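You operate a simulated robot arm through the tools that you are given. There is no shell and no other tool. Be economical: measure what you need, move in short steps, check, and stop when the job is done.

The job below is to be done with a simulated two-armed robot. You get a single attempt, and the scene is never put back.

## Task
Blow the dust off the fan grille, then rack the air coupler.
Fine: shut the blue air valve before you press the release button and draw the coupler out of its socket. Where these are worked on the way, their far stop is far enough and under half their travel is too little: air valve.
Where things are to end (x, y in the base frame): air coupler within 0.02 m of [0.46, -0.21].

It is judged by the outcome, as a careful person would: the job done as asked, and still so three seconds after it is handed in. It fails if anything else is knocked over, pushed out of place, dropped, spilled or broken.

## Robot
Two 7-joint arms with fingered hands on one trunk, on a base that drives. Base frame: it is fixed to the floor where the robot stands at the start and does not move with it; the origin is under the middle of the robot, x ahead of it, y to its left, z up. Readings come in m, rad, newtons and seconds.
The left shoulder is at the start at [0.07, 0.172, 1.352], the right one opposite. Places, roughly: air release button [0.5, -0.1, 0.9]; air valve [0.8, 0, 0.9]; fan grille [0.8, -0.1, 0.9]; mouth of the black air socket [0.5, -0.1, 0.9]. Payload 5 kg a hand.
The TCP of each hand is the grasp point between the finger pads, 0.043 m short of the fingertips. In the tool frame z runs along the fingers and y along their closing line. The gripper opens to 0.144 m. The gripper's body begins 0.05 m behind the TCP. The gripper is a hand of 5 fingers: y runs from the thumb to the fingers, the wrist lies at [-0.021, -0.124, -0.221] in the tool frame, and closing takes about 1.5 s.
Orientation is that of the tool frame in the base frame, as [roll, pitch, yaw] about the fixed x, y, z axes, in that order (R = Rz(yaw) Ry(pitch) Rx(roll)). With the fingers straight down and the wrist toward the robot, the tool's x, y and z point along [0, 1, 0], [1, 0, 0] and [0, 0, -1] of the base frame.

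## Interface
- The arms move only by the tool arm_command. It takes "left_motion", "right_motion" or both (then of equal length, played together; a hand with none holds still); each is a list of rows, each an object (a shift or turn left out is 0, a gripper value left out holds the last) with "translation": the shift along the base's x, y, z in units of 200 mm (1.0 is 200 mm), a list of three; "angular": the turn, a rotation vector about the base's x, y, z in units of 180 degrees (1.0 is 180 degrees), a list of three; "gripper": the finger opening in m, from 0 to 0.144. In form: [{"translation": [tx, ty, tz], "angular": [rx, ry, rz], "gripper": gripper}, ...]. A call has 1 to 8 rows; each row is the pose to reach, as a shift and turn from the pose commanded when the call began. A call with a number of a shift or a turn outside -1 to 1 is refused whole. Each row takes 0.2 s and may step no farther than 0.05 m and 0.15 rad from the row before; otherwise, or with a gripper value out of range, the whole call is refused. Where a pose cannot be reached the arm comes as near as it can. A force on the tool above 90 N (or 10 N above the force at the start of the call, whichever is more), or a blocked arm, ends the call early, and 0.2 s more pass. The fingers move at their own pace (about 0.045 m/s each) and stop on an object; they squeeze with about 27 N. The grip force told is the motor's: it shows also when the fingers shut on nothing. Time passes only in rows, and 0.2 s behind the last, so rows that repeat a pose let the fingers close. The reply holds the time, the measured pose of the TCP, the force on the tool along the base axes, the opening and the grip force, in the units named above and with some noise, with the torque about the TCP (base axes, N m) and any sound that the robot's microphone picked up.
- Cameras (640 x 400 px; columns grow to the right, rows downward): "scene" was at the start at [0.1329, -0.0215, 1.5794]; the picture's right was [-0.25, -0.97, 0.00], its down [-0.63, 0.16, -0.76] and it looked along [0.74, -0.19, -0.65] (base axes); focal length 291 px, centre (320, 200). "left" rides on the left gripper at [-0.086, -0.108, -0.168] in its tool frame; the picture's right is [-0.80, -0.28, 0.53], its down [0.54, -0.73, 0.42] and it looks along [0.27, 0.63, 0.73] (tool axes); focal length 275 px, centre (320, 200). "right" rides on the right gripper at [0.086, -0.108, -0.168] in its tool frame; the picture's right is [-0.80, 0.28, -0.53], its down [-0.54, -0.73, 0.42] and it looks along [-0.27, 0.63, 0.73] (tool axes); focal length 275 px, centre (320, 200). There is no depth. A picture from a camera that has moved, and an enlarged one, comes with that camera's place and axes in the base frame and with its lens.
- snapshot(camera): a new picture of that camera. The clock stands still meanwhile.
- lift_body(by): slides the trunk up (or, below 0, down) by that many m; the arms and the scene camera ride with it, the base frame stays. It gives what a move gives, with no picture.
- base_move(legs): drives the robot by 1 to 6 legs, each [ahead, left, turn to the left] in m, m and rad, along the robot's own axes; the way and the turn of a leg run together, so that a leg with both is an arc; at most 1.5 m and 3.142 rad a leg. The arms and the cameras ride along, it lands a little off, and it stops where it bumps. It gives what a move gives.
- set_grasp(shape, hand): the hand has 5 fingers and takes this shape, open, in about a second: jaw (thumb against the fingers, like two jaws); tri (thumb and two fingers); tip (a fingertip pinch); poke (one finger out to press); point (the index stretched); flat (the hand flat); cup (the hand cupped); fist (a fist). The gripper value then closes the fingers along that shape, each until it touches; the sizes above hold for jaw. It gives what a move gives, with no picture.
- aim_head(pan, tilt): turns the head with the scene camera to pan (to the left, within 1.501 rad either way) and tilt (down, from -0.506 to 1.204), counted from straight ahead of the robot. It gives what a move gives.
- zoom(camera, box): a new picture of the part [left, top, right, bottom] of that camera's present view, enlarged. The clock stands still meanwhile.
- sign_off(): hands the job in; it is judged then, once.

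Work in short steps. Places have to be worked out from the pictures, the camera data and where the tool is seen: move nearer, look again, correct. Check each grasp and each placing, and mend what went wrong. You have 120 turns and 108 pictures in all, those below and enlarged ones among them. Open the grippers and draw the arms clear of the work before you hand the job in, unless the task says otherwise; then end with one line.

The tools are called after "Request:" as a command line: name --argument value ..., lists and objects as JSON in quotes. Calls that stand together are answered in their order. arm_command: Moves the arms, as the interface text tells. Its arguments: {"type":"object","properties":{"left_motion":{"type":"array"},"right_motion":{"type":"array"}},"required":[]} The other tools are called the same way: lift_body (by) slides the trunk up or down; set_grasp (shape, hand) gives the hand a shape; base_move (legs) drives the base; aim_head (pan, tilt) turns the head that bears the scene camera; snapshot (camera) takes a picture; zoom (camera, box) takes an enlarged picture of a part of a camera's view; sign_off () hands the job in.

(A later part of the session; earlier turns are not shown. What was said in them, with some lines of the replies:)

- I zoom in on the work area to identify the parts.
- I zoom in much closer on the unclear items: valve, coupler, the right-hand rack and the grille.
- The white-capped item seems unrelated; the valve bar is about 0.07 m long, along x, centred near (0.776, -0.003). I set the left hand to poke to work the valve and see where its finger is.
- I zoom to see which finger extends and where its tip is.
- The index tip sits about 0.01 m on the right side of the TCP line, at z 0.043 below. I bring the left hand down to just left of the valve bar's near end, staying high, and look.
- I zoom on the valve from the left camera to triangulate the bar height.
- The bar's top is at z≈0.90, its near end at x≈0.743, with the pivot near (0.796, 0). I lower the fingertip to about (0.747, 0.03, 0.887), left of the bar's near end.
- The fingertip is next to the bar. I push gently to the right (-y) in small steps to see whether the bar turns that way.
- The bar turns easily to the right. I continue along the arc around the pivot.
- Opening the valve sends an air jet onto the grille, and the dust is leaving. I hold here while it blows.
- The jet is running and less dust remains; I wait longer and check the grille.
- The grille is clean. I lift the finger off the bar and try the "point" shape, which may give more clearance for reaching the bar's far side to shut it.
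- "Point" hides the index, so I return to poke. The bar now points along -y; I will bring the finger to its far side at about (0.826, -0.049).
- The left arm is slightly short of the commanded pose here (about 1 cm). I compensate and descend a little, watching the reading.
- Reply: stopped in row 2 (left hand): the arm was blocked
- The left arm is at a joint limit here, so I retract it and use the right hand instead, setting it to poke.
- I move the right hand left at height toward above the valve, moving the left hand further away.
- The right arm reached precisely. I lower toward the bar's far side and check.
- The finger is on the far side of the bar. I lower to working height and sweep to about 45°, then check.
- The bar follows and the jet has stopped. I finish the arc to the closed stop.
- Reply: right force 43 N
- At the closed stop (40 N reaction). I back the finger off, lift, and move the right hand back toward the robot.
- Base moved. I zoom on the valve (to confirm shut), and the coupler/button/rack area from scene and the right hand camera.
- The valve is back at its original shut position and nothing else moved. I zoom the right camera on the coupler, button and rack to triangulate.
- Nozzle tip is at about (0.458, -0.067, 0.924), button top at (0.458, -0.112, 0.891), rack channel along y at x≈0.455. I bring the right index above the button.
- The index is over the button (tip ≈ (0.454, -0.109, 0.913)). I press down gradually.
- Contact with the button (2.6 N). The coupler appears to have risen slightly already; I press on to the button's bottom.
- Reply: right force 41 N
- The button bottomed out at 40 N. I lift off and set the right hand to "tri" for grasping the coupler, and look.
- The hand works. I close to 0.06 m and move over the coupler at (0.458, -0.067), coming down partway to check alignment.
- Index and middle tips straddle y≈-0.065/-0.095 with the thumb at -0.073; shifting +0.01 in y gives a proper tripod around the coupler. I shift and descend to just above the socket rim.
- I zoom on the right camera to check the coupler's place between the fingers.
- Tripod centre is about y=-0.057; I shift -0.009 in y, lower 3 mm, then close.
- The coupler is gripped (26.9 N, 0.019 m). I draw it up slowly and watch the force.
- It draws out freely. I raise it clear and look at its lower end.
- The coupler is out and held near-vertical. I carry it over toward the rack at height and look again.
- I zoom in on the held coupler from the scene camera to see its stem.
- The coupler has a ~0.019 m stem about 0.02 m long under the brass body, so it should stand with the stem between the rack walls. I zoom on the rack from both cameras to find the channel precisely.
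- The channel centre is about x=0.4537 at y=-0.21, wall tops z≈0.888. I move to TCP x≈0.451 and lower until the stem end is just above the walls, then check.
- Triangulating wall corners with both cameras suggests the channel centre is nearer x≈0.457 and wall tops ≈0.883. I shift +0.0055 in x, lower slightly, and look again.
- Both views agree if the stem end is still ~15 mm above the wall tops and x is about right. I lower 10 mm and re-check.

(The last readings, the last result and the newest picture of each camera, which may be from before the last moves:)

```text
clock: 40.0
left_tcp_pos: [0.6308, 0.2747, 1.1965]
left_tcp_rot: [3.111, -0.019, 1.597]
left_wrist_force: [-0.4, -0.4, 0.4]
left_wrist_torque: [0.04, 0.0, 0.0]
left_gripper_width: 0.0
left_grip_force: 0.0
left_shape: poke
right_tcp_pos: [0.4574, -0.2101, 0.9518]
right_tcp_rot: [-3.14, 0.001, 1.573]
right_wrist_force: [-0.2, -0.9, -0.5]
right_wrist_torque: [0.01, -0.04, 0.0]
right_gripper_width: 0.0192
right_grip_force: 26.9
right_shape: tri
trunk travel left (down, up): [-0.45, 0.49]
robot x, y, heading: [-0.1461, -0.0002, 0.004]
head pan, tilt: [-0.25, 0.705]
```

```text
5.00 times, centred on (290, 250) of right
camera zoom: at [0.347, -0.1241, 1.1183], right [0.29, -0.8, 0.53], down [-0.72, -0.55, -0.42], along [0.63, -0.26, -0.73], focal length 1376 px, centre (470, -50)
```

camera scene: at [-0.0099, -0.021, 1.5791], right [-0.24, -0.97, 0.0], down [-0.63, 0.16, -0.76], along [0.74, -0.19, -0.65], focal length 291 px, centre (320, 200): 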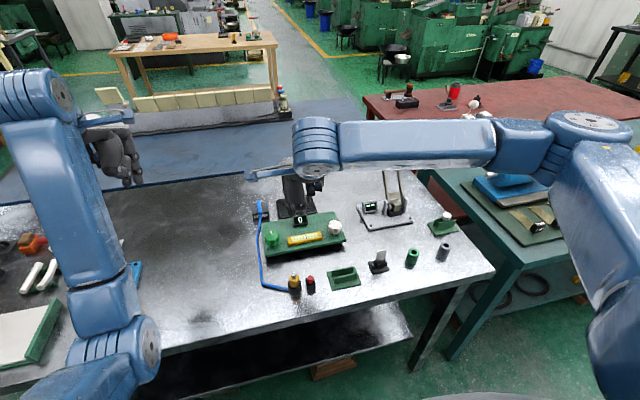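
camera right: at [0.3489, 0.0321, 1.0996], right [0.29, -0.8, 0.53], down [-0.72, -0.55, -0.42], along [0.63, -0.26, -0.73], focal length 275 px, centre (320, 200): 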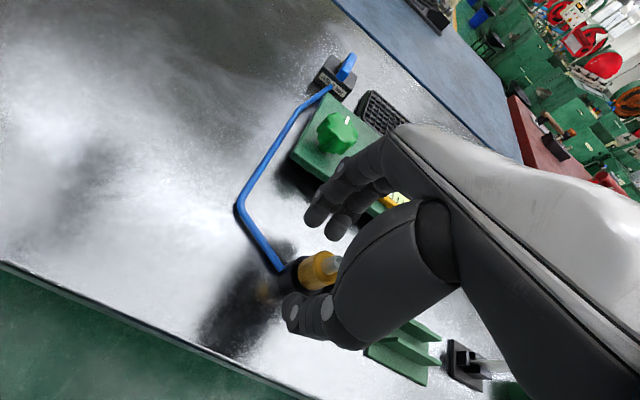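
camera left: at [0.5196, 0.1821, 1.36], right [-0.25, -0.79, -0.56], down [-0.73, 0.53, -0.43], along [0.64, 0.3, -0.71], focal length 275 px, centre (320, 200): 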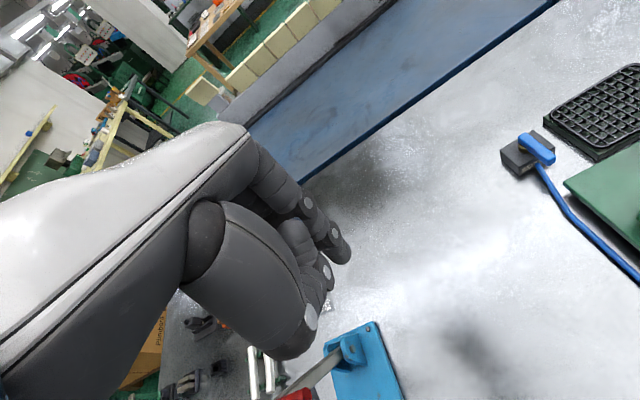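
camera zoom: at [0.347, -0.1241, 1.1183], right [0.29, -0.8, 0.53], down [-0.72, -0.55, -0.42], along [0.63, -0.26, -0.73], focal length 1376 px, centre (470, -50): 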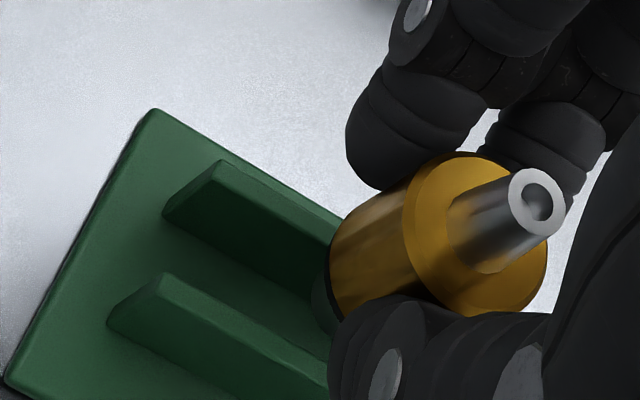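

The stem is close to the wall-top level; both views suggest about 2 mm more in +x. I shift and descend a few mm at a time, watching force.

Request:
arm_command --right_motion '[{"translation": [0.01, 0, 0]}, {"translation": [0.01, 0, -0.015]}, {"translation": [0.01, 0, -0.03]}]'

Request:
zoom --camera "scene" --box '[328, 255, 360, 285]'

Request:
zoom --camera "right" --box '[250, 210, 330, 290]'

```text
clock: 40.9
left_tcp_pos: [0.6311, 0.2745, 1.1957]
left_tcp_rot: [3.111, -0.019, 1.597]
left_wrist_force: [0.1, 1.0, -0.1]
left_wrist_torque: [0.01, 0.01, 0.0]
left_gripper_width: 0.0001
left_grip_force: 0.1
left_shape: poke
right_tcp_pos: [0.4591, -0.2095, 0.946]
right_tcp_rot: [-3.14, -0.001, 1.574]
right_wrist_force: [-3.1, 0.5, -1.2]
right_wrist_torque: [0.03, 0.25, 0.01]
right_gripper_width: 0.0191
right_grip_force: 27.0
right_shape: tri
trunk travel left (down, up): [-0.45, 0.49]
robot x, y, heading: [-0.144, -0.002, 0.003]
head pan, tilt: [-0.25, 0.705]
```

```text
13.33 times, centred on (344, 270) of scene
camera zoom: at [-0.0121, -0.0213, 1.5794], right [-0.24, -0.97, 0.0], down [-0.63, 0.16, -0.76], along [0.74, -0.19, -0.65], focal length 3879 px, centre (0, -733)
```

zoom: 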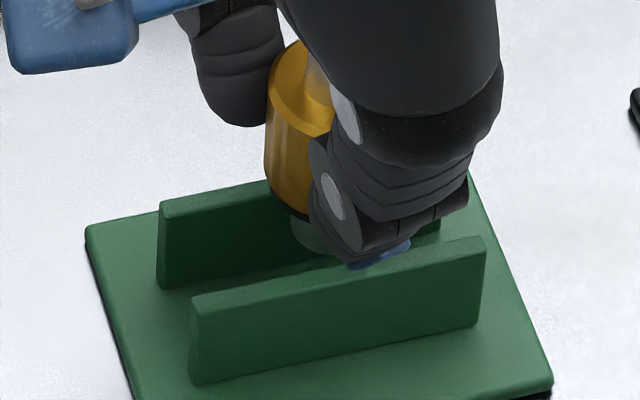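

```text
5.00 times, centred on (290, 250) of right
camera zoom: at [0.3492, -0.1243, 1.1122], right [0.29, -0.8, 0.53], down [-0.72, -0.55, -0.42], along [0.63, -0.26, -0.73], focal length 1376 px, centre (470, -50)
```

zoom: 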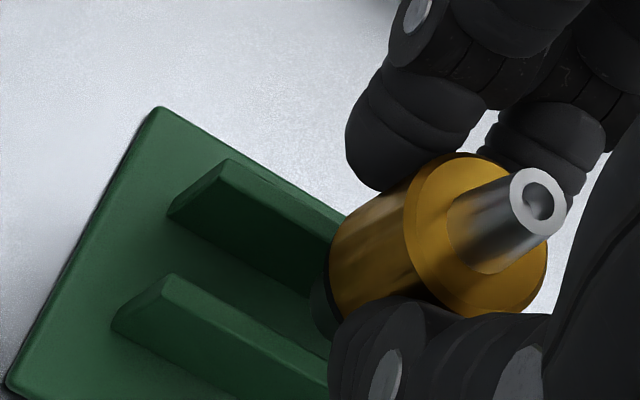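

A -3 N x-reaction shows the stem is inside the channel and touching the rear wall. I back off 1.5 mm in x and continue down.

Request:
arm_command --right_motion '[{"translation": [-0.008, 0, 0]}, {"translation": [-0.008, 0, -0.015]}, {"translation": [-0.008, 0, -0.03]}]'

Request:
zoom --camera "scene" --box '[328, 255, 360, 285]'

```text
clock: 41.6
left_tcp_pos: [0.6316, 0.2743, 1.1956]
left_tcp_rot: [3.111, -0.02, 1.595]
left_wrist_force: [-0.9, 0.5, 0.0]
left_wrist_torque: [-0.03, 0.0, -0.02]
left_gripper_width: 0.0
left_grip_force: 0.1
left_shape: poke
right_tcp_pos: [0.457, -0.2092, 0.9387]
right_tcp_rot: [-3.141, 0.0, 1.573]
right_wrist_force: [0.5, -1.2, -1.6]
right_wrist_torque: [-0.03, -0.03, -0.03]
right_gripper_width: 0.0191
right_grip_force: 27.1
right_shape: tri
trunk travel left (down, up): [-0.45, 0.49]
robot x, y, heading: [-0.1447, -0.0018, 0.004]
head pan, tilt: [-0.25, 0.705]
```

```text
13.33 times, centred on (344, 270) of scene
camera zoom: at [-0.012, -0.0212, 1.5794], right [-0.24, -0.97, 0.0], down [-0.63, 0.16, -0.76], along [0.74, -0.19, -0.65], focal length 3879 px, centre (0, -733)
```

zoom: 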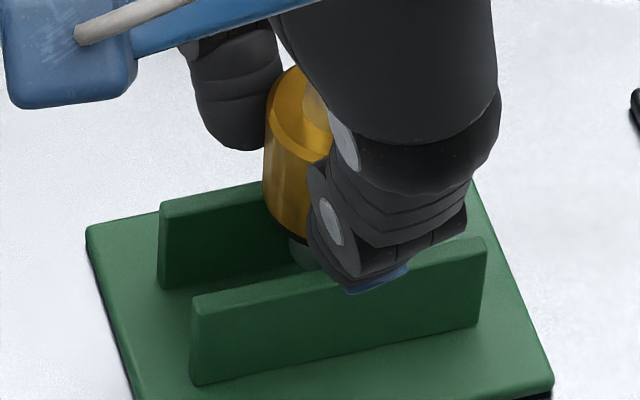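

No side force; the stem is going into the channel. I keep lowering until the body rests on the walls.

Request:
arm_command --right_motion '[{"translation": [0, 0, -0.012]}, {"translation": [0, 0, -0.025]}]'

Request:
zoom --camera "scene" --box '[328, 255, 360, 285]'

Request:
zoom --camera "right" --box '[250, 210, 330, 290]'

```text
clock: 42.2
left_tcp_pos: [0.6302, 0.2741, 1.195]
left_tcp_rot: [3.112, -0.02, 1.597]
left_wrist_force: [-1.4, -0.1, -0.2]
left_wrist_torque: [0.0, 0.02, 0.01]
left_gripper_width: 0.0002
left_grip_force: 0.1
left_shape: poke
right_tcp_pos: [0.4552, -0.2079, 0.9365]
right_tcp_rot: [-3.141, 0.001, 1.576]
right_wrist_force: [-0.4, -1.0, -0.9]
right_wrist_torque: [-0.01, -0.03, -0.02]
right_gripper_width: 0.0193
right_grip_force: 26.8
right_shape: tri
trunk travel left (down, up): [-0.45, 0.49]
robot x, y, heading: [-0.1414, 0.0007, 0.002]
head pan, tilt: [-0.25, 0.705]
```

```text
13.33 times, centred on (344, 270) of scene
camera zoom: at [-0.012, -0.0212, 1.5794], right [-0.24, -0.97, 0.0], down [-0.63, 0.16, -0.76], along [0.74, -0.19, -0.65], focal length 3879 px, centre (0, -733)
```

zoom: 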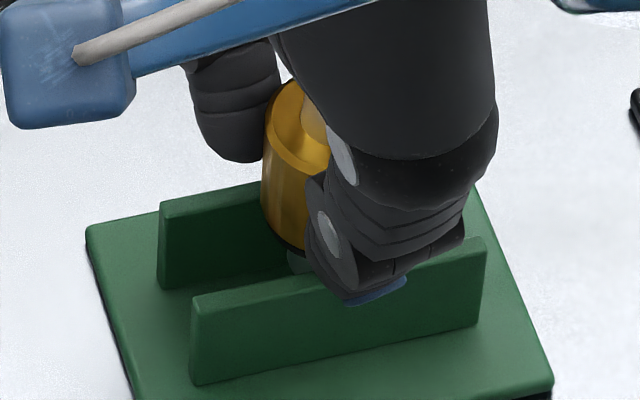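

```text
5.00 times, centred on (290, 250) of right
camera zoom: at [0.3471, -0.1235, 1.1024], right [0.29, -0.8, 0.53], down [-0.72, -0.55, -0.42], along [0.63, -0.26, -0.73], focal length 1376 px, centre (470, -50)
```

zoom: 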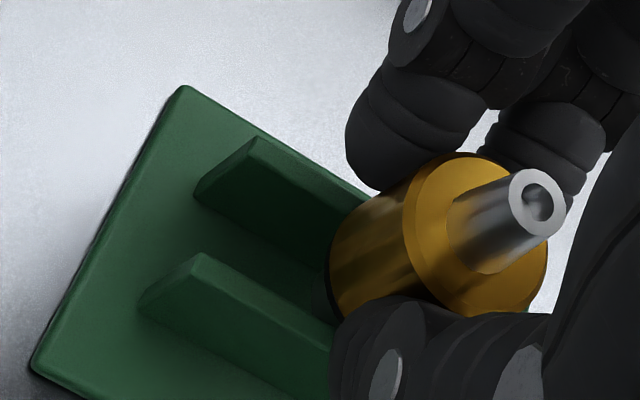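

Still free. A few more millimetres, 2-3 mm per row.

Request:
arm_command --right_motion '[{"translation": [0, 0, -0.012]}, {"translation": [0, 0, -0.024]}]'

Request:
zoom --camera "scene" --box '[328, 255, 360, 285]'

```text
clock: 42.9
left_tcp_pos: [0.6288, 0.2749, 1.1966]
left_tcp_rot: [3.109, -0.018, 1.594]
left_wrist_force: [0.0, -0.3, -0.9]
left_wrist_torque: [0.02, -0.04, 0.03]
left_gripper_width: 0.0002
left_grip_force: 0.1
left_shape: poke
right_tcp_pos: [0.4567, -0.2087, 0.9319]
right_tcp_rot: [3.139, 0.001, 1.574]
right_wrist_force: [-0.7, -0.9, 11.2]
right_wrist_torque: [-0.04, -0.05, -0.01]
right_gripper_width: 0.0195
right_grip_force: 27.6
right_shape: tri
trunk travel left (down, up): [-0.45, 0.49]
robot x, y, heading: [-0.1431, -0.0008, 0.005]
head pan, tilt: [-0.25, 0.705]
```

```text
13.33 times, centred on (344, 270) of scene
camera zoom: at [-0.0137, -0.0209, 1.5798], right [-0.24, -0.97, 0.0], down [-0.63, 0.16, -0.76], along [0.74, -0.19, -0.65], focal length 3879 px, centre (0, -733)
```

zoom: 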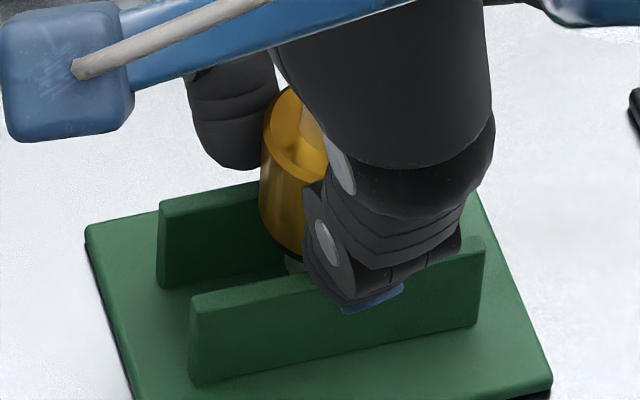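

An 11 N centred upward reaction: the body has landed on the rack. I ease up 1 mm and open the fingers slowly.

Request:
arm_command --right_motion '[{"translation": [0, 0, 0.005], "gripper": 0.03}, {"translation": [0, 0, 0.005], "gripper": 0.045}, {"translation": [0, 0, 0.005], "gripper": 0.06}, {"translation": [0, 0, 0.005], "gripper": 0.07}, {"translation": [0, 0, 0.005]}]'

Request:
zoom --camera "scene" --box '[328, 255, 360, 285]'

Request:
zoom --camera "right" --box '[230, 190, 350, 310]'

```text
clock: 44.0
left_tcp_pos: [0.6306, 0.2746, 1.1964]
left_tcp_rot: [3.113, -0.019, 1.595]
left_wrist_force: [0.2, -0.3, -0.1]
left_wrist_torque: [0.0, 0.03, -0.04]
left_gripper_width: 0.0
left_grip_force: 0.1
left_shape: poke
right_tcp_pos: [0.4561, -0.2087, 0.9299]
right_tcp_rot: [3.139, 0.001, 1.574]
right_wrist_force: [-0.8, 0.0, 0.5]
right_wrist_torque: [0.0, 0.02, 0.01]
right_gripper_width: 0.0694
right_grip_force: 0.1
right_shape: tri
trunk travel left (down, up): [-0.45, 0.49]
robot x, y, heading: [-0.1468, 0.0003, 0.004]
head pan, tilt: [-0.25, 0.705]
```

```text
13.33 times, centred on (344, 270) of scene
camera zoom: at [-0.012, -0.0211, 1.5794], right [-0.24, -0.97, 0.0], down [-0.63, 0.16, -0.76], along [0.74, -0.19, -0.65], focal length 3879 px, centre (0, -733)
```

zoom: 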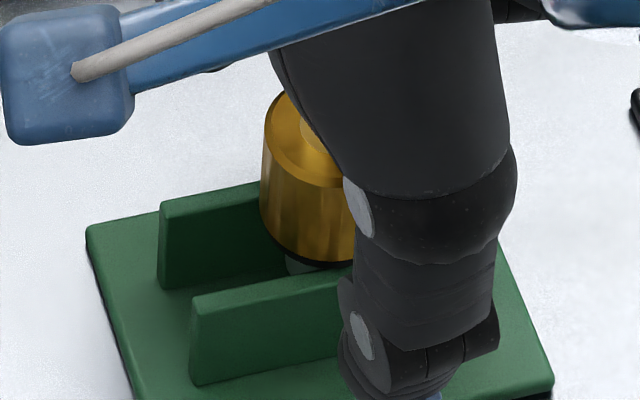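

```text
3.33 times, centred on (290, 250) of right
camera zoom: at [0.3476, -0.1234, 1.0979], right [0.29, -0.8, 0.53], down [-0.72, -0.55, -0.42], along [0.63, -0.26, -0.73], focal length 918 px, centre (420, 33)
```

zoom: 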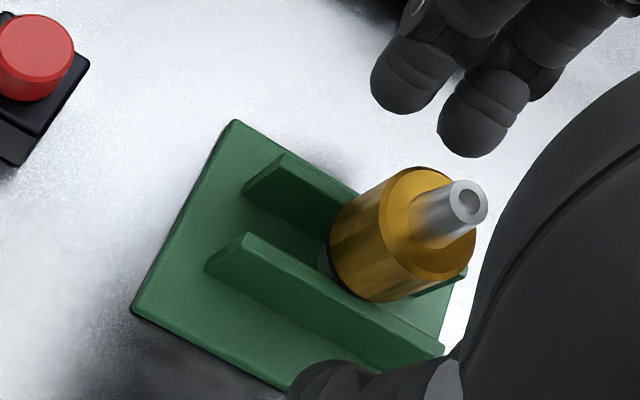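

The coupler stands upright on the rack. I lift the open hand straight up and clear, and move the arm back.

Request:
arm_command --right_motion '[{"translation": [0, 0, 0.1], "gripper": 0.09}, {"translation": [0, 0, 0.25]}, {"translation": [0, 0, 0.45]}, {"translation": [0, 0, 0.65]}, {"translation": [0.05, -0.15, 0.85]}, {"translation": [0.1, -0.35, 1.0]}, {"translation": [0.15, -0.55, 1.0]}]'

Request:
snapshot --camera "scene"

Request:
zoom --camera "scene" --box '[280, 245, 370, 305]'

Request:
zoom --camera "scene" --box '[240, 185, 360, 265]'

```text
refused: row 5 steps farther than a row can; nothing moved
```

```text
26 pictures are left
camera scene: at [-0.012, -0.0211, 1.5794], right [-0.24, -0.97, 0.0], down [-0.63, 0.16, -0.76], along [0.74, -0.19, -0.65], focal length 291 px, centre (320, 200)
```

scene: 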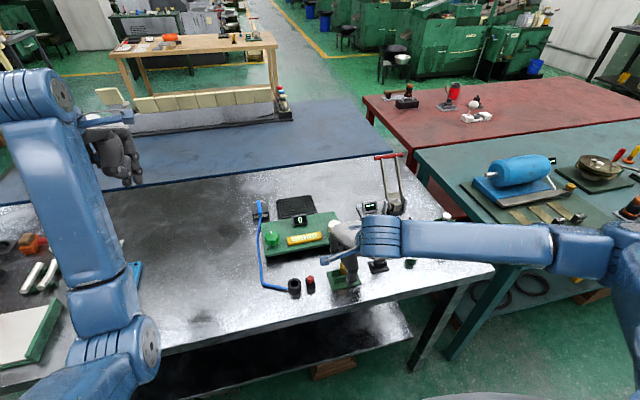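

```text
6.67 times, centred on (325, 275) of scene
camera zoom: at [-0.012, -0.0211, 1.5794], right [-0.24, -0.97, 0.0], down [-0.63, 0.16, -0.76], along [0.74, -0.19, -0.65], focal length 1940 px, centre (287, -300)
```

zoom: 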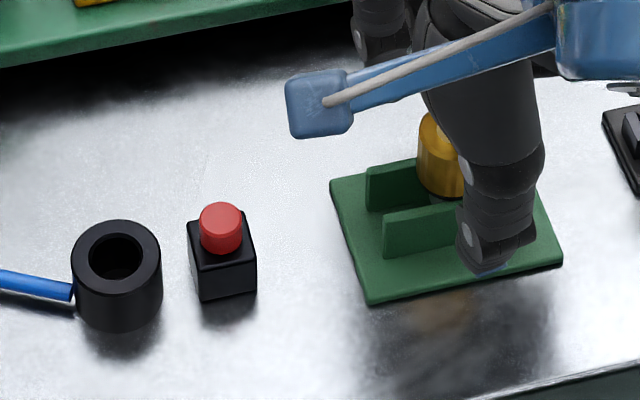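

```text
5.00 times, centred on (300, 225) of scene
camera zoom: at [-0.012, -0.0211, 1.5794], right [-0.24, -0.97, 0.0], down [-0.63, 0.16, -0.76], along [0.74, -0.19, -0.65], focal length 1455 px, centre (420, 75)
```

zoom: 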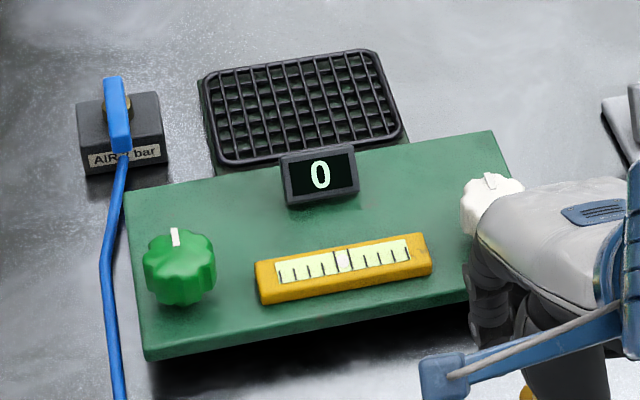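

The call was refused for step size; the grille is clean and the valve shut. I repeat the lift with smaller steps.

Request:
arm_command --right_motion '[{"translation": [0, 0, 0.1], "gripper": 0.09}, {"translation": [0, 0, 0.25]}, {"translation": [0, 0, 0.45]}, {"translation": [0, 0, 0.65]}, {"translation": [0, -0.1, 0.8]}, {"translation": [0, -0.28, 0.9]}, {"translation": [0, -0.48, 0.95]}, {"translation": [0, -0.68, 1.0]}]'

Request:
snapshot --camera "scene"

Request:
zoom --camera "scene" --box '[280, 245, 370, 305]'

```text
clock: 45.9
left_tcp_pos: [0.629, 0.2747, 1.1985]
left_tcp_rot: [3.109, -0.021, 1.596]
left_wrist_force: [0.6, -0.7, 0.8]
left_wrist_torque: [0.03, -0.05, 0.03]
left_gripper_width: 0.0
left_grip_force: 0.1
left_shape: poke
right_tcp_pos: [0.457, -0.348, 1.1298]
right_tcp_rot: [3.141, -0.003, 1.577]
right_wrist_force: [0.0, -0.5, 0.1]
right_wrist_torque: [0.01, -0.03, 0.04]
right_gripper_width: 0.0899
right_grip_force: 0.0
right_shape: tri
trunk travel left (down, up): [-0.45, 0.49]
robot x, y, heading: [-0.1427, -0.0015, 0.006]
head pan, tilt: [-0.25, 0.705]
```

```text
23 pictures are left
camera scene: at [-0.0136, -0.0224, 1.5795], right [-0.24, -0.97, 0.0], down [-0.63, 0.16, -0.76], along [0.74, -0.18, -0.65], focal length 291 px, centre (320, 200)
```

scene: 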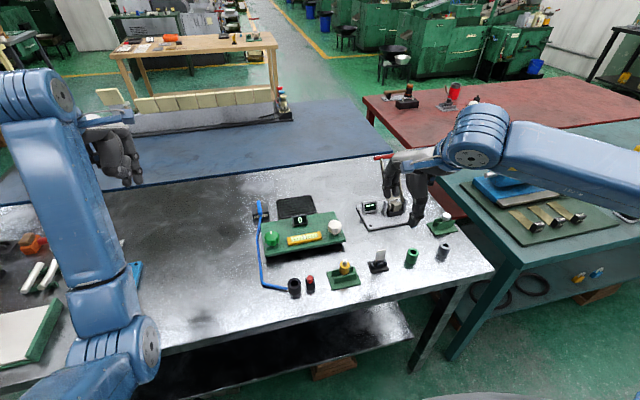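

```text
6.67 times, centred on (325, 275) of scene
camera zoom: at [-0.0136, -0.0224, 1.5795], right [-0.24, -0.97, 0.0], down [-0.63, 0.16, -0.76], along [0.74, -0.18, -0.65], focal length 1940 px, centre (287, -300)
```

zoom: 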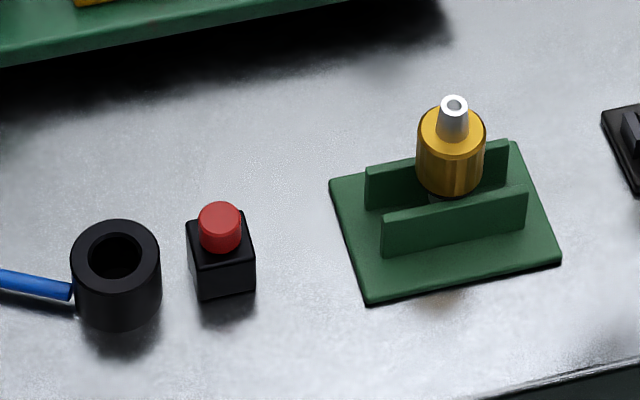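

The coupler stands in the rack at about (0.456, -0.213), with nothing else disturbed. I open the left hand too; both arms are clear.

Request:
set_grasp --hand "left" --shape "jaw"

Request:
zoom --camera "scene" --box '[240, 180, 480, 310]'

```text
clock: 46.8
left_tcp_pos: [0.6296, 0.2743, 1.1963]
left_tcp_rot: [3.114, -0.02, 1.597]
left_wrist_force: [0.1, 0.0, -0.4]
left_wrist_torque: [-0.01, 0.01, -0.01]
left_gripper_width: 0.1438
left_grip_force: 0.0
left_shape: jaw
right_tcp_pos: [0.4586, -0.3465, 1.1306]
right_tcp_rot: [-3.139, -0.001, 1.574]
right_wrist_force: [-0.8, -0.1, 1.2]
right_wrist_torque: [0.01, -0.03, 0.0]
right_gripper_width: 0.0896
right_grip_force: 0.1
right_shape: tri
trunk travel left (down, up): [-0.45, 0.49]
robot x, y, heading: [-0.1454, 0.0004, 0.007]
head pan, tilt: [-0.25, 0.705]
```

```text
2.67 times, centred on (360, 245) of scene
camera zoom: at [-0.012, -0.0211, 1.5794], right [-0.24, -0.97, 0.0], down [-0.63, 0.16, -0.76], along [0.74, -0.19, -0.65], focal length 776 px, centre (213, 80)
```

zoom: 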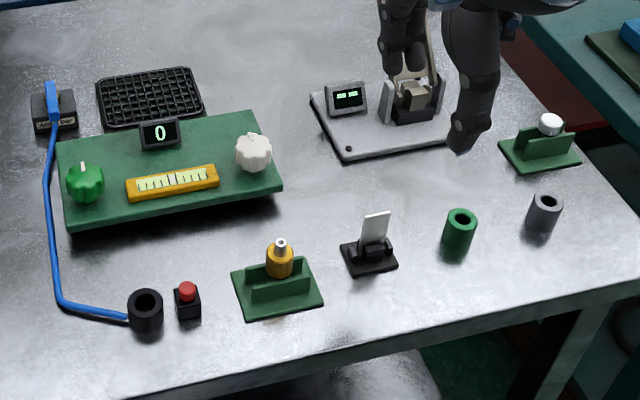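

Everything is in order: clean grille, valve shut, coupler racked. I hand the job in.

Request:
sign_off

```text
The job is handed in.
```

The dust is blown off the fan grille, the blue air valve was shut before I pressed the release button, and the air coupler stands in its rack at about (0.456, -0.213). I saw nothing else knocked or moved.
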